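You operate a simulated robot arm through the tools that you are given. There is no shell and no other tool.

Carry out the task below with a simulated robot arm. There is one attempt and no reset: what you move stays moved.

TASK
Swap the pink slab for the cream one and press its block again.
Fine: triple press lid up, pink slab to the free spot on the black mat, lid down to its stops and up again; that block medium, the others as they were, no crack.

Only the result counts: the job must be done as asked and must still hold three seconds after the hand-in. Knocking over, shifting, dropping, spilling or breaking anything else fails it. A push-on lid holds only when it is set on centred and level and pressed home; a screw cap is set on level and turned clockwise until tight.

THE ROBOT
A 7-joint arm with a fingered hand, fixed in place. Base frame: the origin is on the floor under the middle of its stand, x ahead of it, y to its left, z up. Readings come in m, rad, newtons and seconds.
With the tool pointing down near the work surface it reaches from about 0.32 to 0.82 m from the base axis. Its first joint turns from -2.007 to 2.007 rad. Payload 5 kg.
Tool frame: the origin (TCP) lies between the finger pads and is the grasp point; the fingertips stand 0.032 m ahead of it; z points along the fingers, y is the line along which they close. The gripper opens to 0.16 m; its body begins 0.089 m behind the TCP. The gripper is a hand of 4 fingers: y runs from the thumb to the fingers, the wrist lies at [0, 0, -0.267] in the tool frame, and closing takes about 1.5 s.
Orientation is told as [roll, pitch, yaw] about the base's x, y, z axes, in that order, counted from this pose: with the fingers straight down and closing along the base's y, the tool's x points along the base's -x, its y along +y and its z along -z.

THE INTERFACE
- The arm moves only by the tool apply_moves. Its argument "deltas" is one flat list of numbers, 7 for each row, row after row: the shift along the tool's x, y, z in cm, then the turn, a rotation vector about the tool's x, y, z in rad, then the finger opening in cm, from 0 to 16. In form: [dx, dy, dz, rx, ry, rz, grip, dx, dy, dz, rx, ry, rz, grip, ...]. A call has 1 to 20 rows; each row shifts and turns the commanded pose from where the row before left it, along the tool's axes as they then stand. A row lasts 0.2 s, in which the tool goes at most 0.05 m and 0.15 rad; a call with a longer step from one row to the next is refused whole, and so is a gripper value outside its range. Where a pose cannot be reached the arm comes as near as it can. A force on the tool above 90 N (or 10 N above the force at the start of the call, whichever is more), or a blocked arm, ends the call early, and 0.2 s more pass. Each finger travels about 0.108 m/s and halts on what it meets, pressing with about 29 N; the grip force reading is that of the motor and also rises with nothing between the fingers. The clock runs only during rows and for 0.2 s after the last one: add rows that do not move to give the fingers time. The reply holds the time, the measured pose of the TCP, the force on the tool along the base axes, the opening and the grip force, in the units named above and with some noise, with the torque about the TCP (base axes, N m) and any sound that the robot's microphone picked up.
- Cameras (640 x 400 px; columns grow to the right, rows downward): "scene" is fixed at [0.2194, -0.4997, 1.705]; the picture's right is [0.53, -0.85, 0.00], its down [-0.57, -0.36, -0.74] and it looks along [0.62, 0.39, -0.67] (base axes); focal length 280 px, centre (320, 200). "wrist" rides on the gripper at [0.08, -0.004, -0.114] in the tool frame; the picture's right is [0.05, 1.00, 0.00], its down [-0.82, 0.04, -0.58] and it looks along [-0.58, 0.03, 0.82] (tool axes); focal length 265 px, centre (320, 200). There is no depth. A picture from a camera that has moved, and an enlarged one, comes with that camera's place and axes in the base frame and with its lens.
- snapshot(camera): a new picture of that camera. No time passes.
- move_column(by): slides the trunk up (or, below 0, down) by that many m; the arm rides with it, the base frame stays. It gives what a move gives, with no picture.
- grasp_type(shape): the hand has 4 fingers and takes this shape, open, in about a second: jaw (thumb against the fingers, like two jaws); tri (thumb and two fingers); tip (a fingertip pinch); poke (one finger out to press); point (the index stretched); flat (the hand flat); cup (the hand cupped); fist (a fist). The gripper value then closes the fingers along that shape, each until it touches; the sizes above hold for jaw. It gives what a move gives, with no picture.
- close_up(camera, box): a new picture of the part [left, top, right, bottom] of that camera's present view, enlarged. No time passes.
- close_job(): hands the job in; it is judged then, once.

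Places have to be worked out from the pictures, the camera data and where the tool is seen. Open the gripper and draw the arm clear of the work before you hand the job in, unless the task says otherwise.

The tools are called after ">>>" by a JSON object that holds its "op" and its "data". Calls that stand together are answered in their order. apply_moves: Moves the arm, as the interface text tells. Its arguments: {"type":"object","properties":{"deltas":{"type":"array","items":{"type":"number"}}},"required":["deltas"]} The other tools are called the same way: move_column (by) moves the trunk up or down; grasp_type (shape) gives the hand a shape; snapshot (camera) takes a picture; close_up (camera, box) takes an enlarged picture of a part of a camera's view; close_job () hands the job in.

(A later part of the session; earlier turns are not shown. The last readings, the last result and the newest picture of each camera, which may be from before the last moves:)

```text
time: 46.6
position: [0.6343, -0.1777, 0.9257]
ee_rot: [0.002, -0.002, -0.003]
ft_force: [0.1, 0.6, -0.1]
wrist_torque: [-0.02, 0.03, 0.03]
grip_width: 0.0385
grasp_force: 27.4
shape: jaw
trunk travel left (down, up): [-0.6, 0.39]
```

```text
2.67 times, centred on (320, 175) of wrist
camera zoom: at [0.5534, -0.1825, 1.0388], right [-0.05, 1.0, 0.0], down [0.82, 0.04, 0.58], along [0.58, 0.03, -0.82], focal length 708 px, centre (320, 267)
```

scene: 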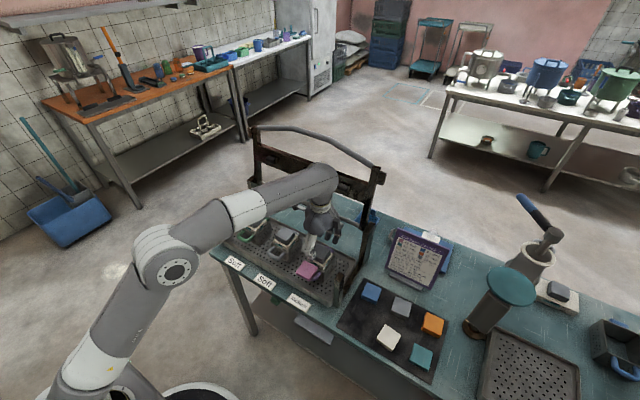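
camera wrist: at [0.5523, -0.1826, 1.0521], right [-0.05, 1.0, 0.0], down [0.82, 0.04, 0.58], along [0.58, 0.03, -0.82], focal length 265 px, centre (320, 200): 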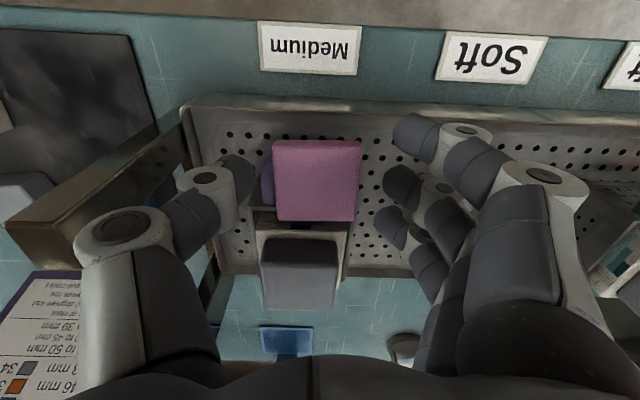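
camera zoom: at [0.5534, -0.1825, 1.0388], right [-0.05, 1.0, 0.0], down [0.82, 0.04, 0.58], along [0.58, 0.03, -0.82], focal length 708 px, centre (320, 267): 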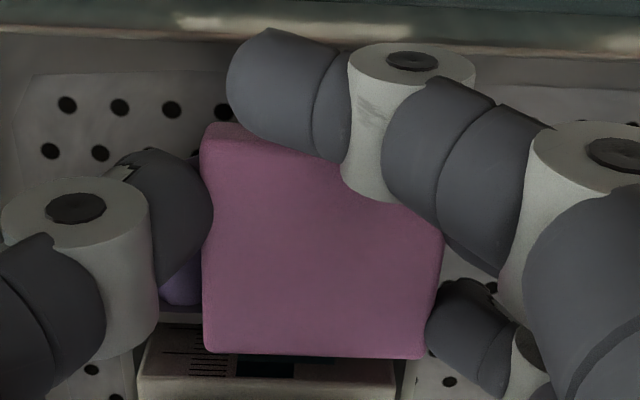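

The slab is clamped between thumb and two fingers (27 N); the front-most finger curled past its front edge, which is harmless. I lift 1.5 cm slowly and check.

>>> {"op": "apply_moves", "data": {"deltas": [0, 0, -0.5, 0, 0, 0, 4, 0, 0, -0.5, 0, 0, 0, 4, 0, 0, -0.5, 0, 0, 0, 4]}}

>>> {"op": "close_up", "data": {"camera": "scene", "box": [285, 230, 355, 290]}}

>>> {"op": "close_up", "data": {"camera": "wrist", "box": [200, 100, 440, 250]}}

```text
time: 47.4
position: [0.6345, -0.1798, 0.939]
ee_rot: [0.003, 0.0, -0.002]
ft_force: [0.1, 0.0, 0.0]
wrist_torque: [0.02, -0.03, 0.02]
grip_width: 0.0377
grasp_force: 29.4
shape: jaw
trunk travel left (down, up): [-0.6, 0.39]
```

```text
6.67 times, centred on (320, 260) of scene
camera zoom: at [0.2194, -0.4997, 1.705], right [0.53, -0.85, 0.0], down [-0.57, -0.36, -0.74], along [0.62, 0.39, -0.67], focal length 1866 px, centre (320, -200)
```

zoom: 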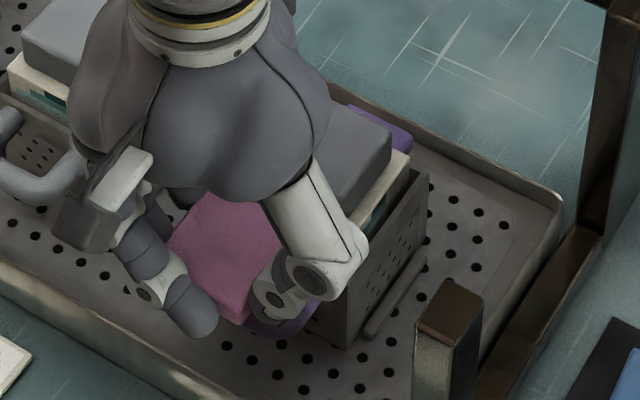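

```text
2.67 times, centred on (320, 175) of wrist
camera zoom: at [0.5533, -0.183, 1.0534], right [-0.05, 1.0, 0.0], down [0.82, 0.04, 0.58], along [0.58, 0.03, -0.82], focal length 708 px, centre (320, 267)
```

zoom: 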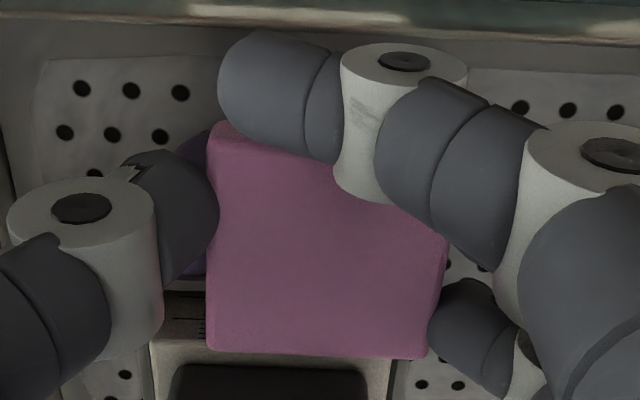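

The slab follows the hand. To clear the front post (top ≈ z 0.97 near (0.64, −0.30)) I lift to z ≈ 1.05 and then carry it across toward the mat.

>>> {"op": "apply_moves", "data": {"deltas": [0, 0, -2, 0, 0, 0, 4, 0, 0, -2.5, 0, 0, 0, 4, 0, 0, -2.5, 0, 0, 0, 4, 0, 0, -2.5, 0, 0, 0, 4, 0, 0, -1.6, 0, 0, 0, 4, 0, -2.5, 0, 0, 0, 0, 4, 0, -2.5, 0, 0, 0, 0, 4, 0, -2.5, 0, 0, 0, 0, 4, 0, -2.5, 0, 0, 0, 0, 4, 0, -3, 0, 0, 0, 0, 4, 0, -3, 0, 0, 0, 0, 4, 0, -3, 0, 0, 0, 0, 4, 0, -3, 0, 0, 0, 0, 4]}}

>>> {"op": "snapshot", "data": {"camera": "scene"}}

>>> {"op": "snapshot", "data": {"camera": "wrist"}}

```text
time: 50.2
position: [0.634, -0.3997, 1.0497]
ee_rot: [0.003, -0.001, -0.003]
ft_force: [0.5, 0.7, 0.0]
wrist_torque: [0.0, 0.01, -0.01]
grip_width: 0.0375
grasp_force: 29.4
shape: jaw
trunk travel left (down, up): [-0.6, 0.39]
```

```text
taken
```

scene: 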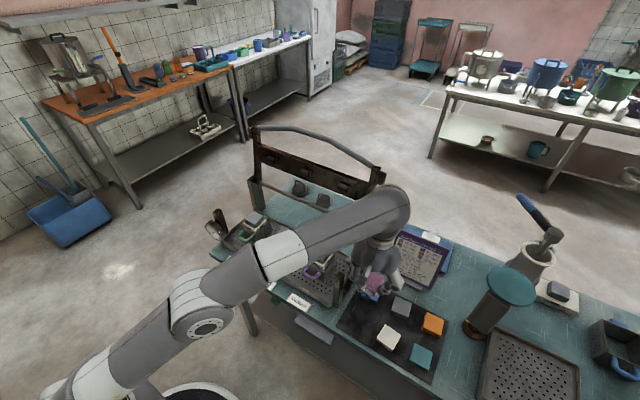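

```text
taken
camera wrist: at [0.5521, -0.4032, 1.1634], right [-0.05, 1.0, 0.0], down [0.82, 0.04, 0.58], along [0.58, 0.03, -0.82], focal length 265 px, centre (320, 200)
```

wrist: 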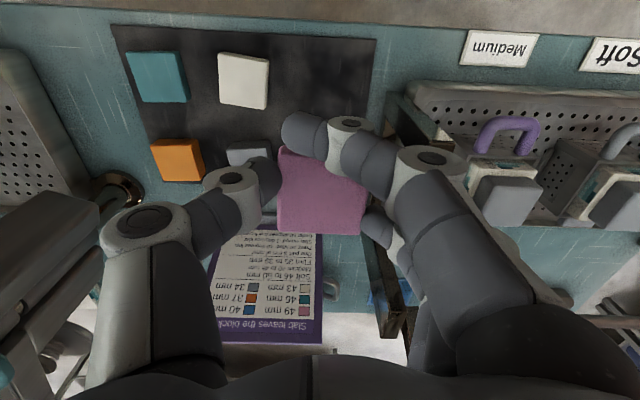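

The slab is held firmly. I rotate the hand a quarter turn the other way at this height, so that neither palm nor knuckles come near the press post when I set it down.

>>> {"op": "apply_moves", "data": {"deltas": [0, 0, 0, 0, 0, -0.1428, 4, 0, 0, 0, 0, 0, -0.1428, 4, 0, 0, 0, 0, 0, -0.1428, 4, 0, 0, 0, 0, 0, -0.1428, 4, 0, 0, 0, 0, 0, -0.1428, 4, 0, 0, 0, 0, 0, -0.1428, 4, 0, 0, 0, 0, 0, -0.1428, 4, 0, 0, 0, 0, 0, -0.1428, 4, 0, 0, 0, 0, 0, -0.1428, 4, 0, 0, 0, 0, 0, -0.1428, 4, 0, 0, 0, 0, 0, -0.1428, 4]}}

>>> {"op": "snapshot", "data": {"camera": "wrist"}}

>>> {"op": "close_up", "data": {"camera": "scene", "box": [310, 200, 470, 380]}}

```text
time: 52.6
position: [0.6334, -0.3953, 1.0465]
ee_rot: [0.008, 0.009, 0.218]
ft_force: [0.2, 0.2, -1.1]
wrist_torque: [0.01, -0.01, 0.01]
grip_width: 0.0376
grasp_force: 29.6
shape: jaw
out of reach, approached as far as the arm can: row 2, 3, 4, 5, 6, 7, 8, 9, 10, 11
trunk travel left (down, up): [-0.6, 0.39]
```

```text
taken
camera wrist: at [0.5564, -0.4181, 1.1604], right [-0.27, 0.96, 0.01], down [0.79, 0.21, 0.57], along [0.55, 0.16, -0.82], focal length 265 px, centre (320, 200)
```

wrist: 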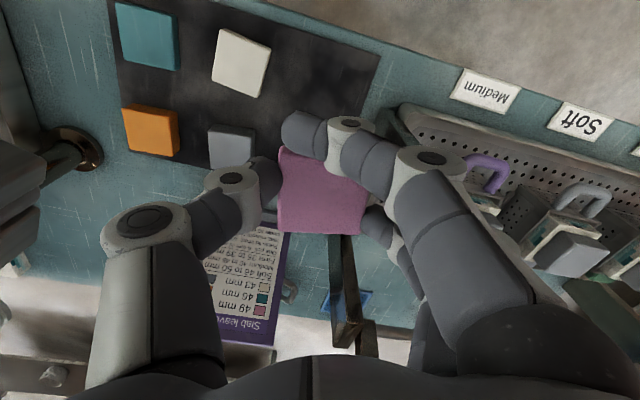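

```text
2.22 times, centred on (390, 290) of scene
camera zoom: at [0.2194, -0.4997, 1.705], right [0.53, -0.85, 0.0], down [-0.57, -0.36, -0.74], along [0.62, 0.39, -0.67], focal length 622 px, centre (164, 0)
```

zoom: 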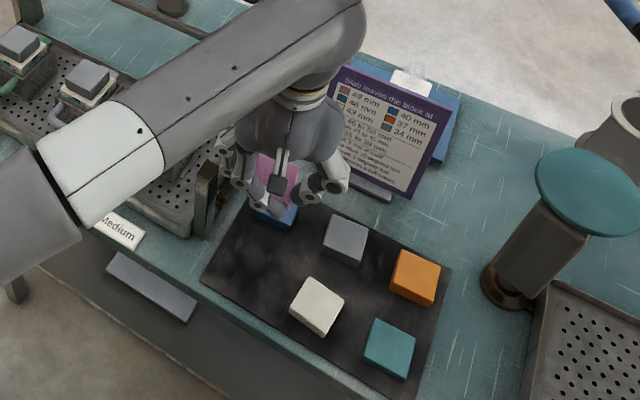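

A joint limit stops that direction at +0.22 rad, so I turn the other way to yaw −1.57 while still high above the mat.

>>> {"op": "apply_moves", "data": {"deltas": [0, 0, 0, 0, 0, 0.149, 4, 0, 0, 0, 0, 0, 0.149, 4, 0, 0, 0, 0, 0, 0.149, 4, 0, 0, 0, 0, 0, 0.149, 4, 0, 0, 0, 0, 0, 0.149, 4, 0, 0, 0, 0, 0, 0.149, 4, 0, 0, 0, 0, 0, 0.149, 4, 0, 0, 0, 0, 0, 0.149, 4, 0, 0, 0, 0, 0, 0.149, 4, 0, 0, 0, 0, 0, 0.149, 4, 0, 0, 0, 0, 0, 0.149, 4, 0, 0, 0, 0, 0, 0.149, 4]}}

>>> {"op": "snapshot", "data": {"camera": "wrist"}}

>>> {"op": "close_up", "data": {"camera": "scene", "box": [310, 200, 470, 380]}}

```text
time: 55.2
position: [0.6332, -0.3964, 1.0463]
ee_rot: [-0.011, 0.003, -1.574]
ft_force: [0.2, 0.3, -0.1]
wrist_torque: [-0.01, 0.02, 0.0]
grip_width: 0.0376
grasp_force: 28.8
shape: jaw
trunk travel left (down, up): [-0.6, 0.39]
```

```text
taken
camera wrist: at [0.6298, -0.3162, 1.1609], right [1.0, 0.05, -0.01], down [0.05, -0.82, 0.57], along [0.02, -0.57, -0.82], focal length 265 px, centre (320, 200)
```

wrist: 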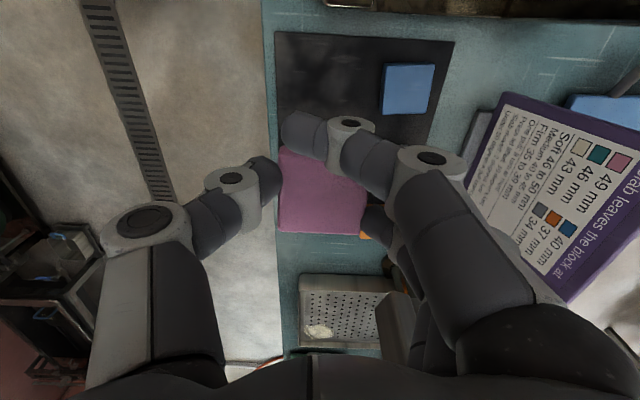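

```text
2.22 times, centred on (390, 290) of scene
camera zoom: at [0.2194, -0.4997, 1.705], right [0.53, -0.85, 0.0], down [-0.57, -0.36, -0.74], along [0.62, 0.39, -0.67], focal length 622 px, centre (164, 0)
```

zoom: 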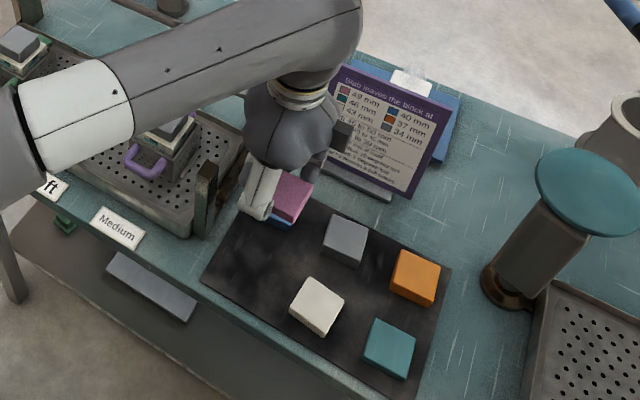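

The slab's centre is 1.3 cm toward −y of the TCP. I lower it here (about 2 cm short of the spot's centre, to keep the palm clear of the post), stopping just above the mat.

>>> {"op": "apply_moves", "data": {"deltas": [0, -0.6, 2.5, -0.011, 0, 0, 4, 0, 0, 3, 0, 0, 0, 4, 0, 0, 3, 0, 0, 0, 4, 0, 0, 3, 0, 0, 0, 4, 0, 0, 3, 0, 0, 0, 4, 0, 0, 3, 0, 0, 0, 4, 0, 0, 2, 0, 0, 0, 4]}}

>>> {"op": "snapshot", "data": {"camera": "wrist"}}

>>> {"op": "close_up", "data": {"camera": "scene", "box": [310, 220, 430, 360]}}

```text
time: 56.8
position: [0.6272, -0.394, 0.852]
ee_rot: [0.003, 0.003, -1.571]
ft_force: [-4.2, 0.3, 10.0]
wrist_torque: [0.86, -0.5, 0.3]
grip_width: 0.0373
grasp_force: 28.8
shape: jaw
trunk travel left (down, up): [-0.6, 0.39]
```

```text
taken
camera wrist: at [0.6227, -0.3148, 0.9673], right [1.0, 0.05, 0.0], down [0.04, -0.82, 0.57], along [0.03, -0.57, -0.82], focal length 265 px, centre (320, 200)
```

wrist: 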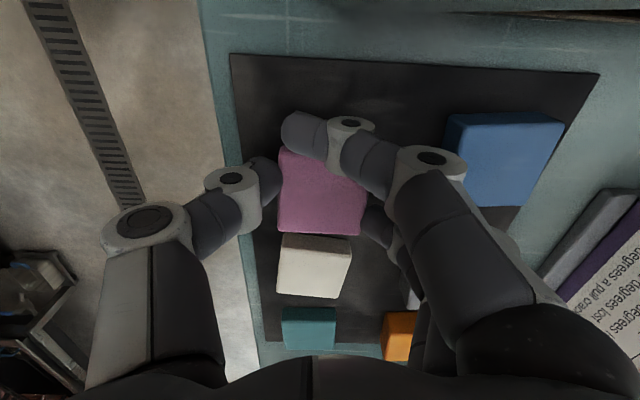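

```text
2.86 times, centred on (370, 290) of scene
camera zoom: at [0.2194, -0.4997, 1.705], right [0.53, -0.85, 0.0], down [-0.57, -0.36, -0.74], along [0.62, 0.39, -0.67], focal length 800 px, centre (177, -57)
```

zoom: 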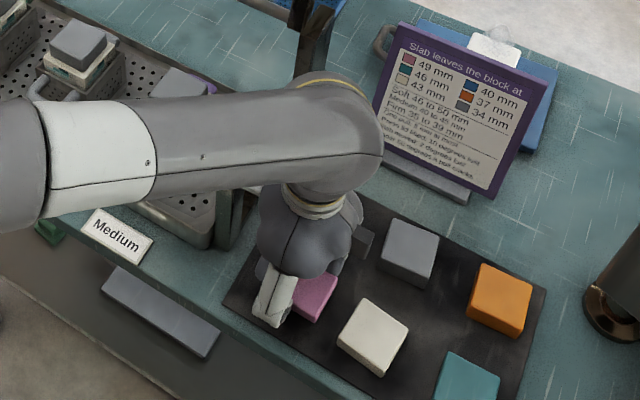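

The 10 N contact with torque points to a touch about 8–9 cm toward +y at z ≈ 0.97: the wrist camera mount is on the front post. I raise immediately and check the press.

>>> {"op": "apply_moves", "data": {"deltas": [0, 0, -1.5, 0, 0, 0, 4, 0, 0, -2.5, 0, 0, 0, 4, 0, 0, -3, 0, 0, 0, 4, -1, 0, -3, 0, 0, 0, 4, -1, 0, -3, 0, 0, 0, 4, -1, 0, -3, 0, 0, 0, 4, 0, 0, -2.5, 0, 0, 0, 4]}}

>>> {"op": "snapshot", "data": {"camera": "scene"}}

>>> {"op": "close_up", "data": {"camera": "scene", "box": [240, 180, 400, 310]}}

```text
time: 58.4
position: [0.6266, -0.4258, 1.0374]
ee_rot: [0.001, 0.006, -1.572]
ft_force: [0.9, 0.2, -0.7]
wrist_torque: [0.01, 0.0, 0.0]
grip_width: 0.0376
grasp_force: 28.9
shape: jaw
trunk travel left (down, up): [-0.6, 0.39]
```

```text
taken
```

scene: 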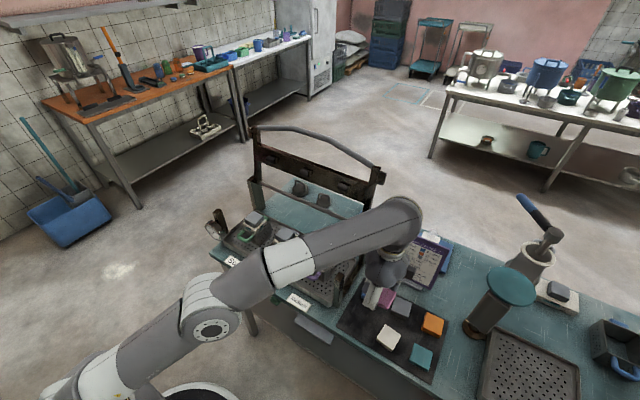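

```text
3.08 times, centred on (320, 245) of scene
camera zoom: at [0.2194, -0.4997, 1.705], right [0.53, -0.85, 0.0], down [-0.57, -0.36, -0.74], along [0.62, 0.39, -0.67], focal length 861 px, centre (320, 62)
```

zoom: 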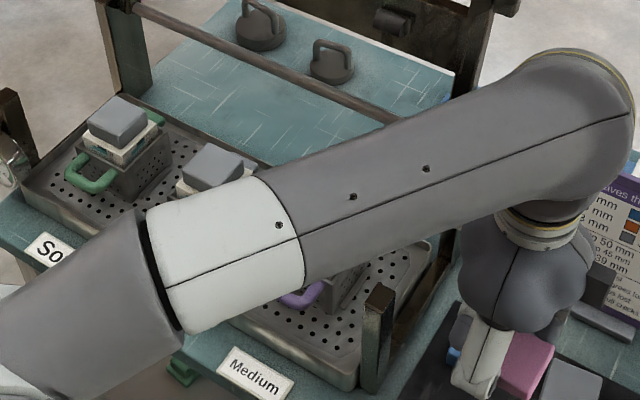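

The press and its post look undisturbed. I continue turning in the free direction by half a turn so the camera ends up on the −y side, away from the post.

>>> {"op": "apply_moves", "data": {"deltas": [0, 0, 0, 0, 0, 0.1496, 4, 0, 0, 0, 0, 0, 0.1496, 4, 0, 0, 0, 0, 0, 0.1496, 4, 0, 0, 0, 0, 0, 0.1496, 4, 0, 0, 0, 0, 0, 0.1496, 4, 0, 0, 0, 0, 0, 0.1496, 4, 0, 0, 0, 0, 0, 0.1496, 4, 0, 0, 0, 0, 0, 0.1496, 4, 0, 0, 0, 0, 0, 0.1496, 4, 0, 0, 0, 0, 0, 0.1496, 4, 0, 0, 0, 0, 0, 0.1496, 4]}}

```text
time: 60.8
position: [0.6263, -0.4262, 1.0366]
ee_rot: [-0.004, 0.003, 3.066]
ft_force: [-0.5, 0.3, -0.3]
wrist_torque: [0.01, 0.0, -0.02]
grip_width: 0.0377
grasp_force: 29.0
shape: jaw
trunk travel left (down, up): [-0.6, 0.39]
```

Half of it went without trouble (yaw 3.07). I continue with the remaining quarter turn to yaw ≈ +1.57.

>>> {"op": "apply_moves", "data": {"deltas": [0, 0, 0, 0, 0, 0.1496, 4, 0, 0, 0, 0, 0, 0.1496, 4, 0, 0, 0, 0, 0, 0.1496, 4, 0, 0, 0, 0, 0, 0.1496, 4, 0, 0, 0, 0, 0, 0.1496, 4, 0, 0, 0, 0, 0, 0.1496, 4, 0, 0, 0, 0, 0, 0.1496, 4, 0, 0, 0, 0, 0, 0.1496, 4, 0, 0, 0, 0, 0, 0.1496, 4, 0, 0, 0, 0, 0, 0.1489, 4]}}

>>> {"op": "snapshot", "data": {"camera": "wrist"}}

>>> {"op": "close_up", "data": {"camera": "scene", "box": [310, 200, 470, 380]}}

```text
time: 63.0
position: [0.6283, -0.426, 1.0352]
ee_rot: [0.0, -0.006, 1.57]
ft_force: [-0.2, -0.2, -0.8]
wrist_torque: [-0.01, 0.01, -0.03]
grip_width: 0.0376
grasp_force: 28.9
shape: jaw
trunk travel left (down, up): [-0.6, 0.39]
```

```text
taken
camera wrist: at [0.6306, -0.5072, 1.1498], right [-1.0, -0.05, 0.0], down [-0.04, 0.81, 0.58], along [-0.03, 0.58, -0.81], focal length 265 px, centre (320, 200)
```

wrist: 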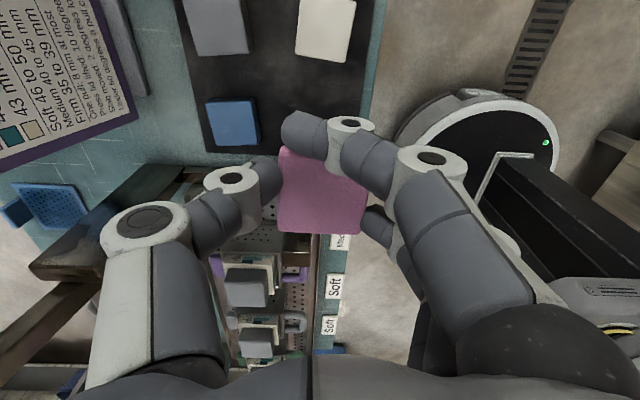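

```text
2.22 times, centred on (390, 290) of scene
camera zoom: at [0.2194, -0.4997, 1.705], right [0.53, -0.85, 0.0], down [-0.57, -0.36, -0.74], along [0.62, 0.39, -0.67], focal length 622 px, centre (164, 0)
```

zoom: 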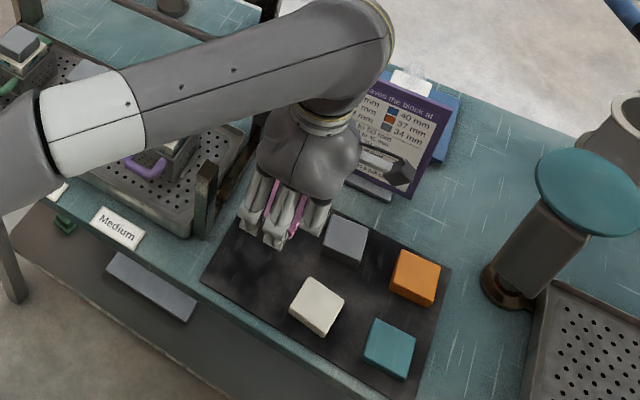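

Now the camera is on the −y side. The slab's centre is ~1.4 cm toward +y of the TCP, so I shift to put it over (0.627, −0.388) and lower to z ≈ 0.855.

>>> {"op": "apply_moves", "data": {"deltas": [-1.2, 0, 2, 0, 0, 0, 4, -1.2, 0, 2, 0, 0, 0, 4, 0, 0, 3, 0, 0, 0, 4, 0, 0, 3, 0, 0, 0, 4, 0, 0, 3, 0, 0, 0, 4, 0, 0, 3, 0, 0, 0, 4, 0, 0, 2, 0, 0, 0, 4]}}

>>> {"op": "snapshot", "data": {"camera": "wrist"}}

>>> {"op": "close_up", "data": {"camera": "scene", "box": [310, 220, 430, 360]}}

```text
time: 64.6
position: [0.6283, -0.4029, 0.8558]
ee_rot: [-0.002, -0.005, 1.572]
ft_force: [-0.3, -0.3, -1.3]
wrist_torque: [0.03, -0.03, 0.01]
grip_width: 0.0375
grasp_force: 28.9
shape: jaw
trunk travel left (down, up): [-0.6, 0.39]
```

```text
taken
camera wrist: at [0.6315, -0.4826, 0.9685], right [-1.0, -0.05, 0.0], down [-0.04, 0.81, 0.58], along [-0.03, 0.58, -0.81], focal length 265 px, centre (320, 200)
```

wrist: 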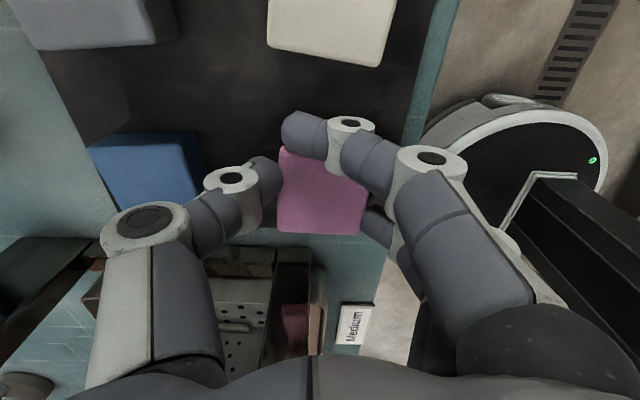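

```text
2.86 times, centred on (370, 290) of scene
camera zoom: at [0.2194, -0.4997, 1.705], right [0.53, -0.85, 0.0], down [-0.57, -0.36, -0.74], along [0.62, 0.39, -0.67], focal length 800 px, centre (177, -57)
```

zoom: 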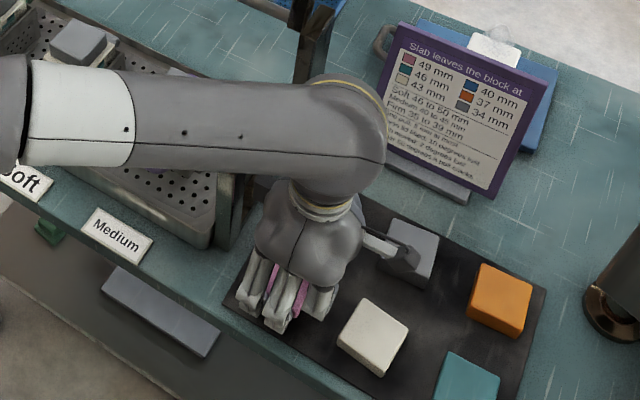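

No contact, correct position. I lower in 4 mm steps until the slab or fingertips touch the mat.

>>> {"op": "apply_moves", "data": {"deltas": [0, 0, 0.4, 0, 0, 0, 4, 0, 0, 0.4, 0, 0, 0, 4, 0, 0, 0.4, 0, 0, 0, 4, 0, 0, 0.4, 0, 0, 0, 4]}}

```text
time: 65.6
position: [0.6276, -0.4022, 0.8409]
ee_rot: [-0.002, -0.003, 1.572]
ft_force: [0.9, 0.9, 0.6]
wrist_torque: [0.0, 0.0, -0.02]
grip_width: 0.0373
grasp_force: 28.9
shape: jaw
trunk travel left (down, up): [-0.6, 0.39]
```

Still free at z 0.841. I continue in finer steps.

>>> {"op": "apply_moves", "data": {"deltas": [0, 0, 0.3, 0, 0, 0, 4, 0, 0, 0.3, 0, 0, 0, 4, 0, 0, 0.2, 0, 0, 0, 4]}}

>>> {"op": "close_up", "data": {"camera": "scene", "box": [335, 265, 395, 325]}}

```text
time: 66.4
position: [0.6288, -0.4017, 0.837]
ee_rot: [-0.007, 0.0, 1.573]
ft_force: [3.3, 1.9, 30.3]
wrist_torque: [0.35, 0.91, 0.13]
grip_width: 0.0385
grasp_force: 29.0
shape: jaw
trunk travel left (down, up): [-0.6, 0.39]
```

```text
6.67 times, centred on (365, 295) of scene
camera zoom: at [0.2194, -0.4997, 1.705], right [0.53, -0.85, 0.0], down [-0.57, -0.36, -0.74], along [0.62, 0.39, -0.67], focal length 1866 px, centre (20, -433)
```

zoom: 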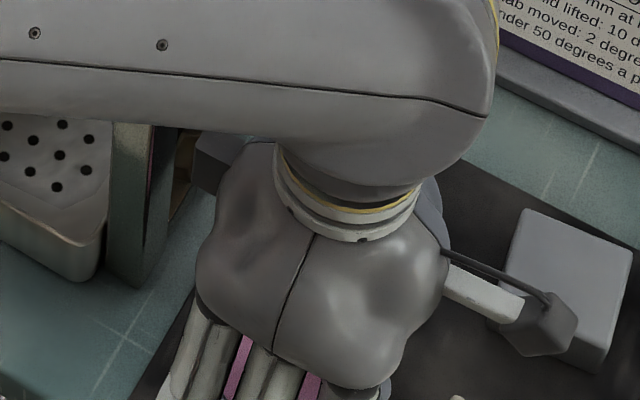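

The fingertips/slab touch the mat (30 N). I ease up ~4 mm of command to unload, then open the hand slowly.

>>> {"op": "apply_moves", "data": {"deltas": [0, 0, -0.3, 0, 0, 0, 4, 0, 0, 0, 0, 0, 0, 4]}}

```text
time: 67.0
position: [0.6283, -0.4011, 0.8366]
ee_rot: [-0.003, -0.004, 1.574]
ft_force: [7.1, -1.2, 23.9]
wrist_torque: [0.05, 0.21, 0.11]
grip_width: 0.0387
grasp_force: 29.0
shape: jaw
trunk travel left (down, up): [-0.6, 0.39]
```

Still 24 N; I raise a little more.

>>> {"op": "apply_moves", "data": {"deltas": [0, 0, -0.2, 0, 0, 0, 4, 0, 0, 0, 0, 0, 0, 4]}}

```text
time: 67.6
position: [0.6273, -0.4012, 0.8377]
ee_rot: [-0.002, -0.004, 1.572]
ft_force: [7.5, 0.1, 12.9]
wrist_torque: [-0.08, 0.03, 0.1]
grip_width: 0.0386
grasp_force: 28.6
shape: jaw
trunk travel left (down, up): [-0.6, 0.39]
```

Now 13 N; one more 2 mm and then open gradually.

>>> {"op": "apply_moves", "data": {"deltas": [0, 0, -0.15, 0, 0, 0, 4, 0, 0, 0, 0, 0, 0, 4.4, 0, 0, 0, 0, 0, 0, 4.9, 0, 0, 0, 0, 0, 0, 5.3, 0, 0, 0, 0, 0, 0, 5.6]}}

>>> {"op": "snapshot", "data": {"camera": "wrist"}}

>>> {"op": "close_up", "data": {"camera": "wrist", "box": [200, 90, 440, 250]}}

```text
time: 68.8
position: [0.6275, -0.4033, 0.8385]
ee_rot: [0.0, -0.006, 1.573]
ft_force: [0.9, -0.8, 1.0]
wrist_torque: [0.03, 0.03, -0.02]
grip_width: 0.0555
grasp_force: 0.0
shape: jaw
trunk travel left (down, up): [-0.6, 0.39]
```

```text
taken
camera wrist: at [0.6309, -0.4834, 0.9523], right [-1.0, -0.05, 0.0], down [-0.04, 0.81, 0.58], along [-0.03, 0.58, -0.81], focal length 265 px, centre (320, 200)
```

wrist: 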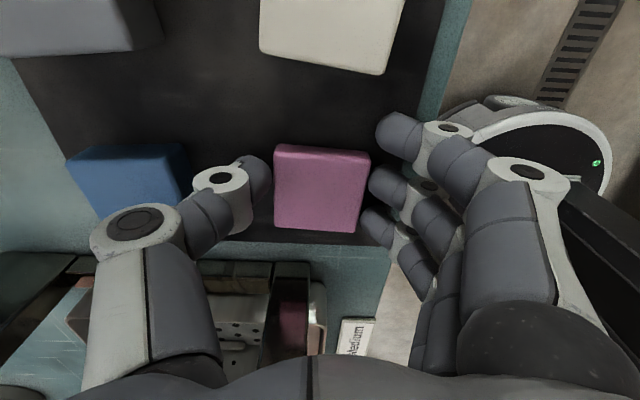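

```text
2.50 times, centred on (320, 170) of wrist
camera zoom: at [0.6309, -0.4834, 0.9523], right [-1.0, -0.05, 0.0], down [-0.04, 0.81, 0.58], along [-0.03, 0.58, -0.81], focal length 664 px, centre (320, 275)
```

zoom: 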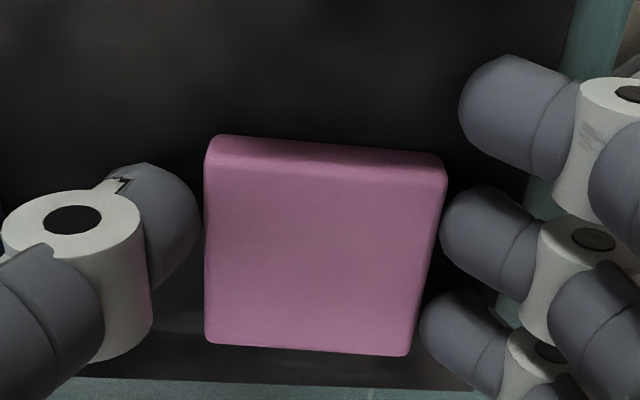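

The pink slab lies flat on the mat at about (0.627, −0.382), in the free spot. I open to 8 cm and rise straight up.

>>> {"op": "apply_moves", "data": {"deltas": [0, 0, 0, 0, 0, 0, 6.5, 0, 0, 0, 0, 0, 0, 7.3, 0, 0, 0, 0, 0, 0, 7.5, 0, 0, -0.5, 0, 0, 0, 7.5, 0, 0, -2, 0, 0, 0, 7.5, 0, 0, -3, 0, 0, 0, 7.5, 0, 0, -3, 0, 0, 0, 7.5, 0, 0, -3, 0, 0, 0, 7.5]}}

>>> {"op": "snapshot", "data": {"camera": "wrist"}}

>>> {"op": "close_up", "data": {"camera": "scene", "box": [310, 240, 470, 380]}}

```text
time: 70.6
position: [0.6276, -0.4017, 0.954]
ee_rot: [-0.002, -0.003, 1.572]
ft_force: [-0.7, 0.1, -0.5]
wrist_torque: [0.01, -0.02, -0.03]
grip_width: 0.0745
grasp_force: 0.1
shape: jaw
trunk travel left (down, up): [-0.6, 0.39]
```

```text
taken
camera wrist: at [0.6304, -0.4829, 1.0672], right [-1.0, -0.05, 0.0], down [-0.04, 0.81, 0.58], along [-0.03, 0.58, -0.81], focal length 265 px, centre (320, 200)
```

wrist: 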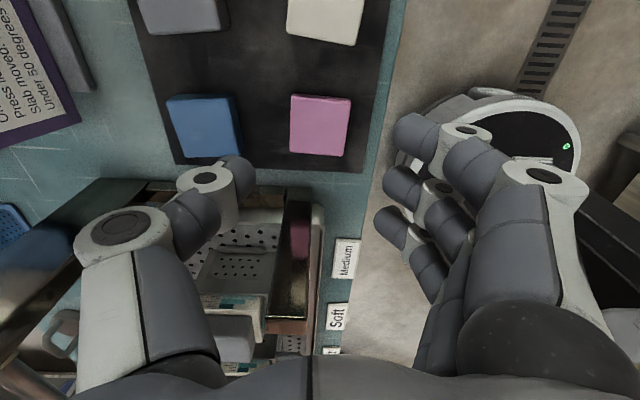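

```text
2.86 times, centred on (390, 310) of scene
camera zoom: at [0.2194, -0.4997, 1.705], right [0.53, -0.85, 0.0], down [-0.57, -0.36, -0.74], along [0.62, 0.39, -0.67], focal length 800 px, centre (120, -114)
```

zoom: 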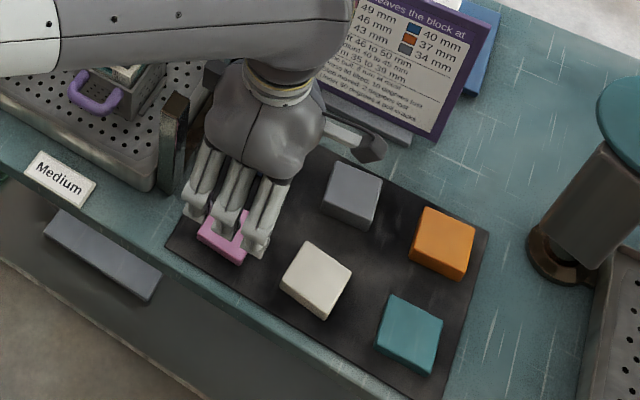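

Pink now sits in line with its neighbours in the free spot. I move over the cream slab (≈(0.6255, −0.4955)) at this height and look down at it.

>>> {"op": "apply_moves", "data": {"deltas": [2.5, 0, 0, 0, 0, 0, 8, 2.5, 0, 0, 0, 0, 0, 8, 2.5, 0.1, 0, 0, 0, 0, 8, 2.4, 0.1, 0, 0, 0, 0, 8, 0, 0, 1, 0, 0, 0, 8]}}

>>> {"op": "snapshot", "data": {"camera": "wrist"}}

>>> {"op": "close_up", "data": {"camera": "wrist", "box": [220, 80, 420, 230]}}

>>> {"op": "close_up", "data": {"camera": "scene", "box": [340, 270, 460, 380]}}

```text
time: 71.8
position: [0.6241, -0.4943, 0.9382]
ee_rot: [0.0, -0.004, 1.571]
ft_force: [0.2, -0.1, -0.7]
wrist_torque: [0.03, -0.02, -0.01]
grip_width: 0.0791
grasp_force: 0.2
shape: jaw
out of reach, approached as far as the arm can: row 4
trunk travel left (down, up): [-0.6, 0.39]
```

```text
taken
camera wrist: at [0.628, -0.5743, 1.0518], right [-1.0, -0.05, 0.0], down [-0.04, 0.81, 0.58], along [-0.03, 0.58, -0.81], focal length 265 px, centre (320, 200)
```

wrist: 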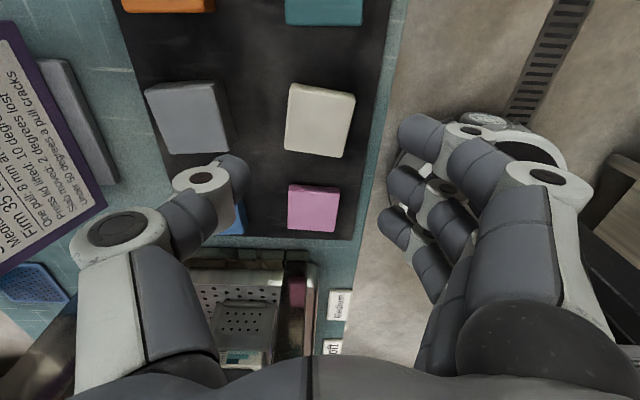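

```text
2.67 times, centred on (320, 155) of wrist
camera zoom: at [0.628, -0.5743, 1.0518], right [-1.0, -0.05, 0.0], down [-0.04, 0.81, 0.58], along [-0.03, 0.58, -0.81], focal length 708 px, centre (320, 320)
```

zoom: 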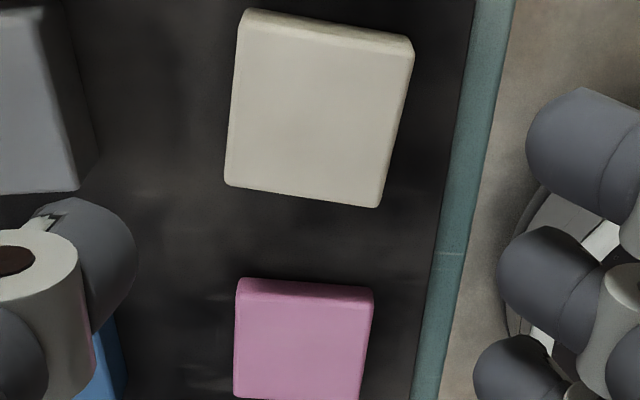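

```text
3.64 times, centred on (400, 325) of scene
camera zoom: at [0.2194, -0.4997, 1.705], right [0.53, -0.85, 0.0], down [-0.57, -0.36, -0.74], along [0.62, 0.39, -0.67], focal length 1018 px, centre (29, -254)
```

zoom: 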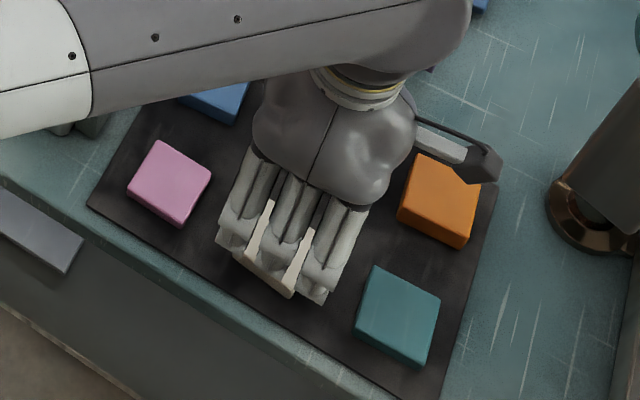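

The cream slab is at about (0.625, −0.492), turned roughly −0.1 rad. I align the hand to it and descend to TCP z ≈ 0.852 with 8 cm opening.

>>> {"op": "apply_moves", "data": {"deltas": [0, -0.1, 2, 0, 0, 0.1, 8, 0.2, 0, 2, 0, 0, 0, 8, 0, 0, 2, 0, 0, 0, 8, 0, 0, 1.6, 0, 0, 0, 8, 0, 0, 1, 0, 0, 0, 8]}}

>>> {"op": "snapshot", "data": {"camera": "wrist"}}

>>> {"op": "close_up", "data": {"camera": "scene", "box": [340, 270, 460, 380]}}

```text
time: 73.0
position: [0.6253, -0.4929, 0.8526]
ee_rot: [-0.002, -0.005, 1.474]
ft_force: [0.1, -0.5, -0.1]
wrist_torque: [0.0, 0.03, -0.02]
grip_width: 0.0794
grasp_force: 0.0
shape: jaw
trunk travel left (down, up): [-0.6, 0.39]
```

```text
taken
camera wrist: at [0.6204, -0.5743, 0.9662], right [-1.0, 0.05, 0.0], down [0.04, 0.81, 0.58], along [0.03, 0.58, -0.81], focal length 265 px, centre (320, 200)
```

wrist: 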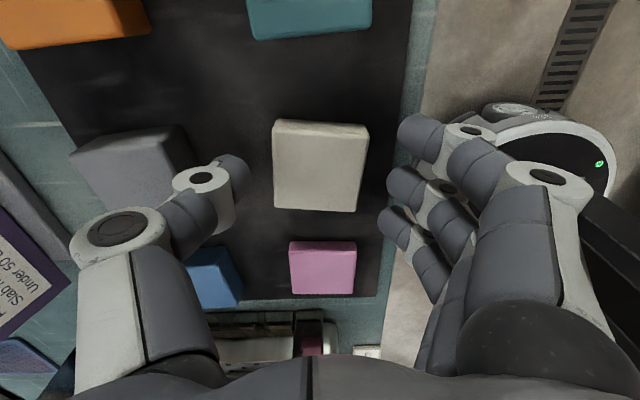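

```text
3.64 times, centred on (400, 325) of scene
camera zoom: at [0.2194, -0.4997, 1.705], right [0.53, -0.85, 0.0], down [-0.57, -0.36, -0.74], along [0.62, 0.39, -0.67], focal length 1018 px, centre (29, -254)
```

zoom: 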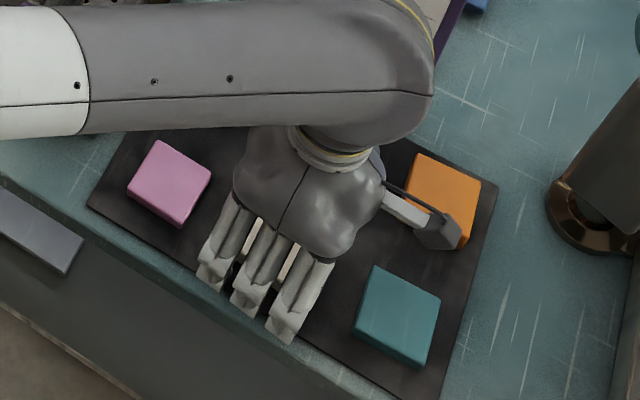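

Cream is centred between thumb and fingers. I lower 1 cm in small steps, staying just above the mat.

>>> {"op": "apply_moves", "data": {"deltas": [0, 0, 0.4, 0, 0, 0, 8, 0, 0, 0.3, 0, 0, 0, 8, 0, 0, 0.3, 0, 0, 0, 8]}}

>>> {"op": "close_up", "data": {"camera": "wrist", "box": [200, 90, 440, 250]}}

```text
time: 73.8
position: [0.6247, -0.4928, 0.8427]
ee_rot: [0.0, -0.005, 1.474]
ft_force: [0.2, -0.2, -0.5]
wrist_torque: [-0.02, 0.02, 0.02]
grip_width: 0.0794
grasp_force: 0.0
shape: jaw
trunk travel left (down, up): [-0.6, 0.39]
```

```text
2.50 times, centred on (320, 170) of wrist
camera zoom: at [0.6212, -0.5741, 0.9562], right [-1.0, 0.05, 0.0], down [0.04, 0.81, 0.58], along [0.03, 0.58, -0.81], focal length 664 px, centre (320, 275)
```

zoom: 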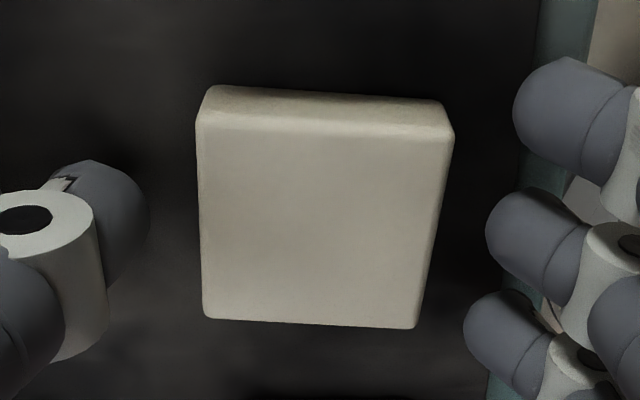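

The outer fingers would straddle the slab's edges; I shift 0.8 cm toward −y so two fingers land fully on it (as worked for pink), then close.

>>> {"op": "apply_moves", "data": {"deltas": [0.8, 0, 0, 0, 0, 0, 8, 0, 0, 0, 0, 0, 0, 7.2, 0, 0, 0, 0, 0, 0, 6.5, 0, 0, 0, 0, 0, 0, 6, 0, 0, 0, 0, 0, 0, 5.6]}}

>>> {"op": "close_up", "data": {"camera": "wrist", "box": [200, 90, 440, 250]}}

```text
time: 75.0
position: [0.6256, -0.5019, 0.8428]
ee_rot: [0.0, -0.005, 1.472]
ft_force: [0.0, -0.3, -0.5]
wrist_torque: [0.02, 0.02, -0.01]
grip_width: 0.0568
grasp_force: 0.1
shape: jaw
trunk travel left (down, up): [-0.6, 0.39]
```

```text
2.50 times, centred on (320, 170) of wrist
camera zoom: at [0.6206, -0.582, 0.9566], right [-1.0, 0.05, 0.0], down [0.04, 0.81, 0.58], along [0.03, 0.58, -0.81], focal length 664 px, centre (320, 275)
```

zoom: 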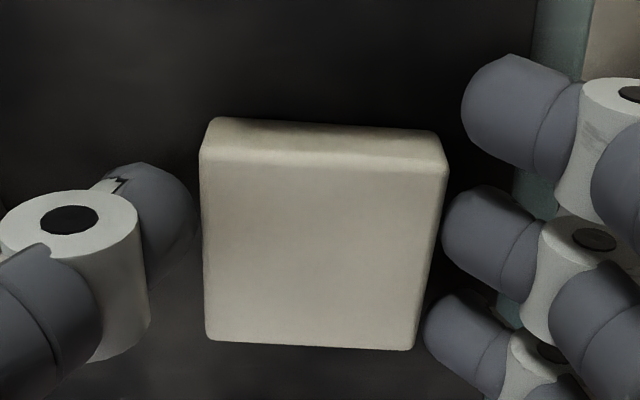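

Thumb and the two lower fingers are at the slab's sides, evenly. I close firmly.

>>> {"op": "apply_moves", "data": {"deltas": [0, 0, 0, 0, 0, 0, 5.2, 0, 0, 0, 0, 0, 0, 4.8, 0, 0, 0, 0, 0, 0, 4.4, 0, 0, 0, 0, 0, 0, 4, 0, 0, 0, 0, 0, 0, 4]}}

>>> {"op": "close_up", "data": {"camera": "wrist", "box": [200, 90, 440, 250]}}

```text
time: 76.2
position: [0.6256, -0.5009, 0.8443]
ee_rot: [-0.002, -0.006, 1.474]
ft_force: [0.8, -0.3, 0.4]
wrist_torque: [0.03, 0.01, 0.01]
grip_width: 0.0382
grasp_force: 28.7
shape: jaw
trunk travel left (down, up): [-0.6, 0.39]
```

```text
2.50 times, centred on (320, 170) of wrist
camera zoom: at [0.6207, -0.582, 0.9567], right [-1.0, 0.05, 0.0], down [0.04, 0.81, 0.58], along [0.03, 0.58, -0.81], focal length 664 px, centre (320, 275)
```

zoom: 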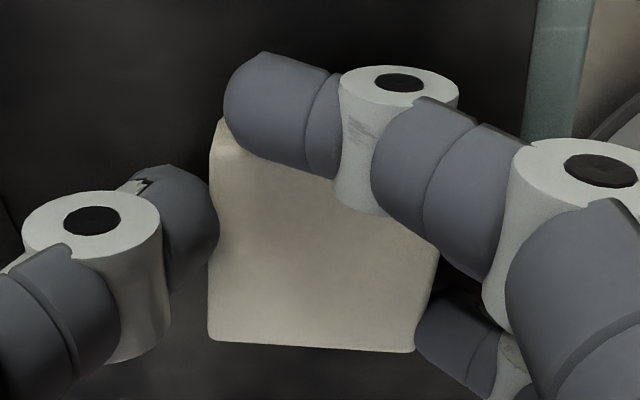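

Gripped at 29 N. I lift 2 cm slowly and verify it comes along level.

>>> {"op": "apply_moves", "data": {"deltas": [0, 0, -0.5, 0, 0, 0, 3.8, 0, 0, -0.5, 0, 0, 0, 3.8, 0, 0, -1, 0, 0, 0, 3.8]}}

>>> {"op": "snapshot", "data": {"camera": "wrist"}}

>>> {"op": "close_up", "data": {"camera": "scene", "box": [340, 270, 460, 380]}}

```text
time: 77.0
position: [0.6251, -0.5016, 0.8637]
ee_rot: [0.0, -0.005, 1.473]
ft_force: [0.3, -0.3, -0.1]
wrist_torque: [0.02, 0.0, 0.0]
grip_width: 0.0373
grasp_force: 29.2
shape: jaw
trunk travel left (down, up): [-0.6, 0.39]
```

```text
taken
camera wrist: at [0.6209, -0.5822, 0.9767], right [-1.0, 0.05, 0.0], down [0.04, 0.81, 0.58], along [0.03, 0.58, -0.81], focal length 265 px, centre (320, 200)
```

wrist: 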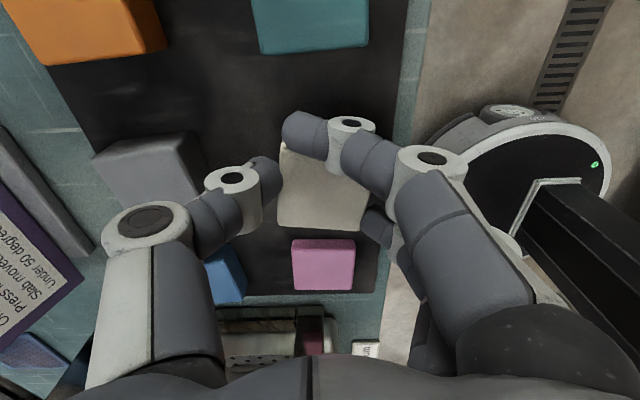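

```text
3.64 times, centred on (400, 325) of scene
camera zoom: at [0.2194, -0.4997, 1.705], right [0.53, -0.85, 0.0], down [-0.57, -0.36, -0.74], along [0.62, 0.39, -0.67], focal length 1018 px, centre (29, -254)
```

zoom: 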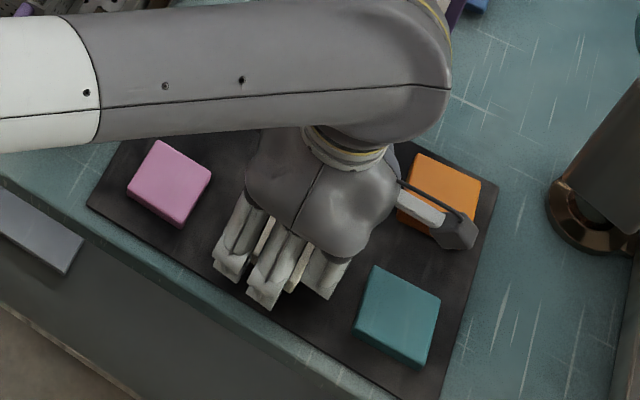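

Cream is held. I lift to z ≈ 0.93, move inward over the pink slab toward y ≈ −0.40, then rise to z ≈ 1.06 and straighten the yaw.

>>> {"op": "apply_moves", "data": {"deltas": [0, 0, -2.5, 0, 0, 0, 3.8, 0, 0, -2.5, 0, 0, 0, 3.8, 0, 0, -2, 0, 0, 0, 3.8, -2.5, 0.24, 0, 0, 0, 0, 3.8, -2.5, 0.24, 0, 0, 0, 0, 3.8, -2.5, 0.24, 0, 0, 0, 0, 3.8, -2.5, 0.24, 0, 0, 0, 0, 3.8, 0, 0, -2.5, 0, 0, -0.049, 3.8, 0, 0, -2.5, 0, 0, -0.049, 3.8, 0, 0, -2.5, 0, 0, 0, 3.8, 0, 0, -2.5, 0, 0, 0, 3.8, 0, 0, -2.5, 0, 0, 0, 3.8]}}

>>> {"op": "snapshot", "data": {"camera": "wrist"}}

>>> {"op": "snapshot", "data": {"camera": "scene"}}

```text
time: 79.6
position: [0.6254, -0.4012, 1.0585]
ee_rot: [-0.002, -0.006, 1.569]
ft_force: [0.1, -0.7, -0.6]
wrist_torque: [-0.02, -0.01, 0.02]
grip_width: 0.0373
grasp_force: 28.9
shape: jaw
trunk travel left (down, up): [-0.6, 0.39]
```

```text
taken
camera wrist: at [0.6286, -0.4817, 1.1714], right [-1.0, -0.05, 0.0], down [-0.04, 0.81, 0.58], along [-0.03, 0.58, -0.81], focal length 265 px, centre (320, 200)
```

wrist: 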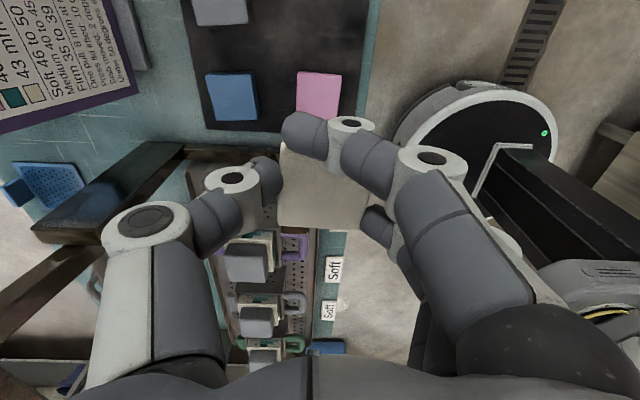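

```text
taken
```

scene: 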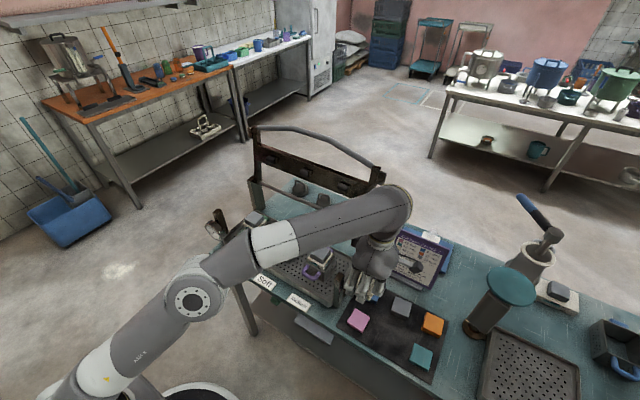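

I measure the slab's pose in the hand with a close-up, and the plate's position in the scene view.

>>> {"op": "close_up", "data": {"camera": "wrist", "box": [220, 110, 420, 250]}}

>>> {"op": "close_up", "data": {"camera": "scene", "box": [285, 230, 355, 290]}}

```text
2.86 times, centred on (320, 180) of wrist
camera zoom: at [0.6286, -0.4817, 1.1714], right [-1.0, -0.05, 0.0], down [-0.04, 0.81, 0.58], along [-0.03, 0.58, -0.81], focal length 758 px, centre (320, 257)
```

zoom: 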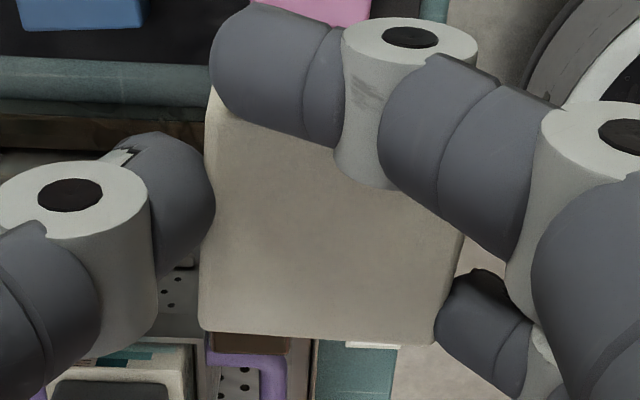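

```text
6.67 times, centred on (320, 260) of scene
camera zoom: at [0.2194, -0.4997, 1.705], right [0.53, -0.85, 0.0], down [-0.57, -0.36, -0.74], along [0.62, 0.39, -0.67], focal length 1866 px, centre (320, -200)
```

zoom: 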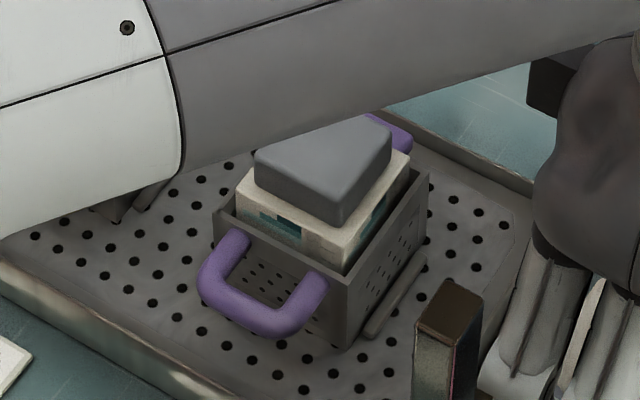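

I estimate the held slab's centre about 1.1 cm toward +y of the TCP, and real heights are ~8–10 mm above my camera estimates (consistent with fingertip contact). I zoom on the bare plate to locate its centre.

>>> {"op": "close_up", "data": {"camera": "scene", "box": [300, 238, 345, 273]}}

```text
11.43 times, centred on (322, 256) of scene
camera zoom: at [0.2194, -0.4997, 1.705], right [0.53, -0.85, 0.0], down [-0.57, -0.36, -0.74], along [0.62, 0.39, -0.67], focal length 3200 px, centre (291, -434)
```

zoom: 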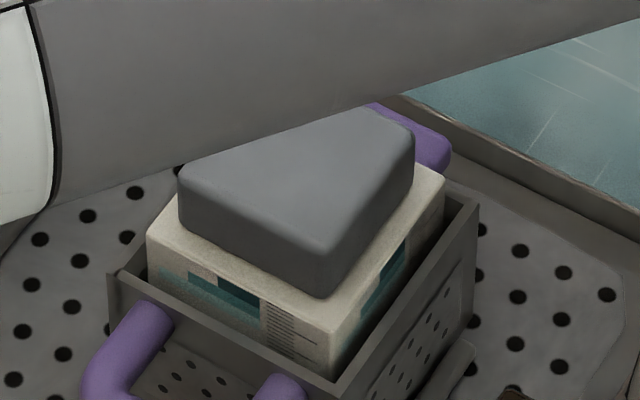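

The plate centre is at about (0.716, −0.189). I carry the cream slab there at z ≈ 1.06, compensating its offset in the hand, and correct the 1.5° twist.

>>> {"op": "apply_moves", "data": {"deltas": [-2.51, -1.16, 0, 0, 0, -0.015, 3.8, -2.51, -1.16, 0, 0, 0, -0.015, 3.8, -2.51, -1.16, 0, 0, 0, 0, 3.8, -2.51, -1.16, 0, 0, 0, 0, 3.8, -2.51, -1.16, 0, 0, 0, 0, 3.8, -2.51, -1.16, 0, 0, 0, 0, 3.8, -2.51, -1.16, 0, 0, 0, 0, 3.8, -2.51, -1.16, 0, 0, 0, 0, 3.8]}}

>>> {"op": "snapshot", "data": {"camera": "wrist"}}

>>> {"op": "close_up", "data": {"camera": "scene", "box": [260, 150, 400, 300]}}

```text
time: 81.4
position: [0.714, -0.197, 1.0589]
ee_rot: [-0.001, -0.003, 1.6]
ft_force: [0.6, 0.1, -1.1]
wrist_torque: [-0.03, 0.0, 0.0]
grip_width: 0.0374
grasp_force: 29.1
shape: jaw
trunk travel left (down, up): [-0.6, 0.39]
```

```text
taken
camera wrist: at [0.7193, -0.278, 1.1731], right [-1.0, -0.08, 0.0], down [-0.07, 0.81, 0.58], along [-0.05, 0.58, -0.81], focal length 265 px, centre (320, 200)
```

wrist: 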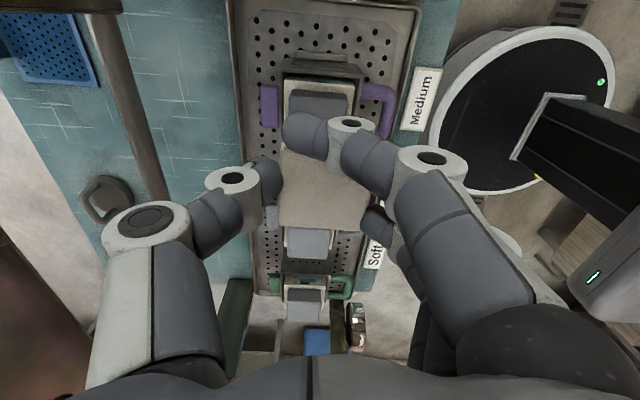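

```text
2.67 times, centred on (330, 225) of scene
camera zoom: at [0.2194, -0.4997, 1.705], right [0.53, -0.85, 0.0], down [-0.57, -0.36, -0.74], along [0.62, 0.39, -0.67], focal length 747 px, centre (293, 133)
```

zoom: 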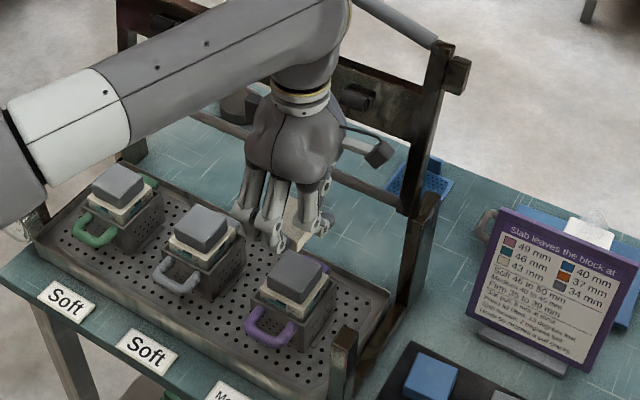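

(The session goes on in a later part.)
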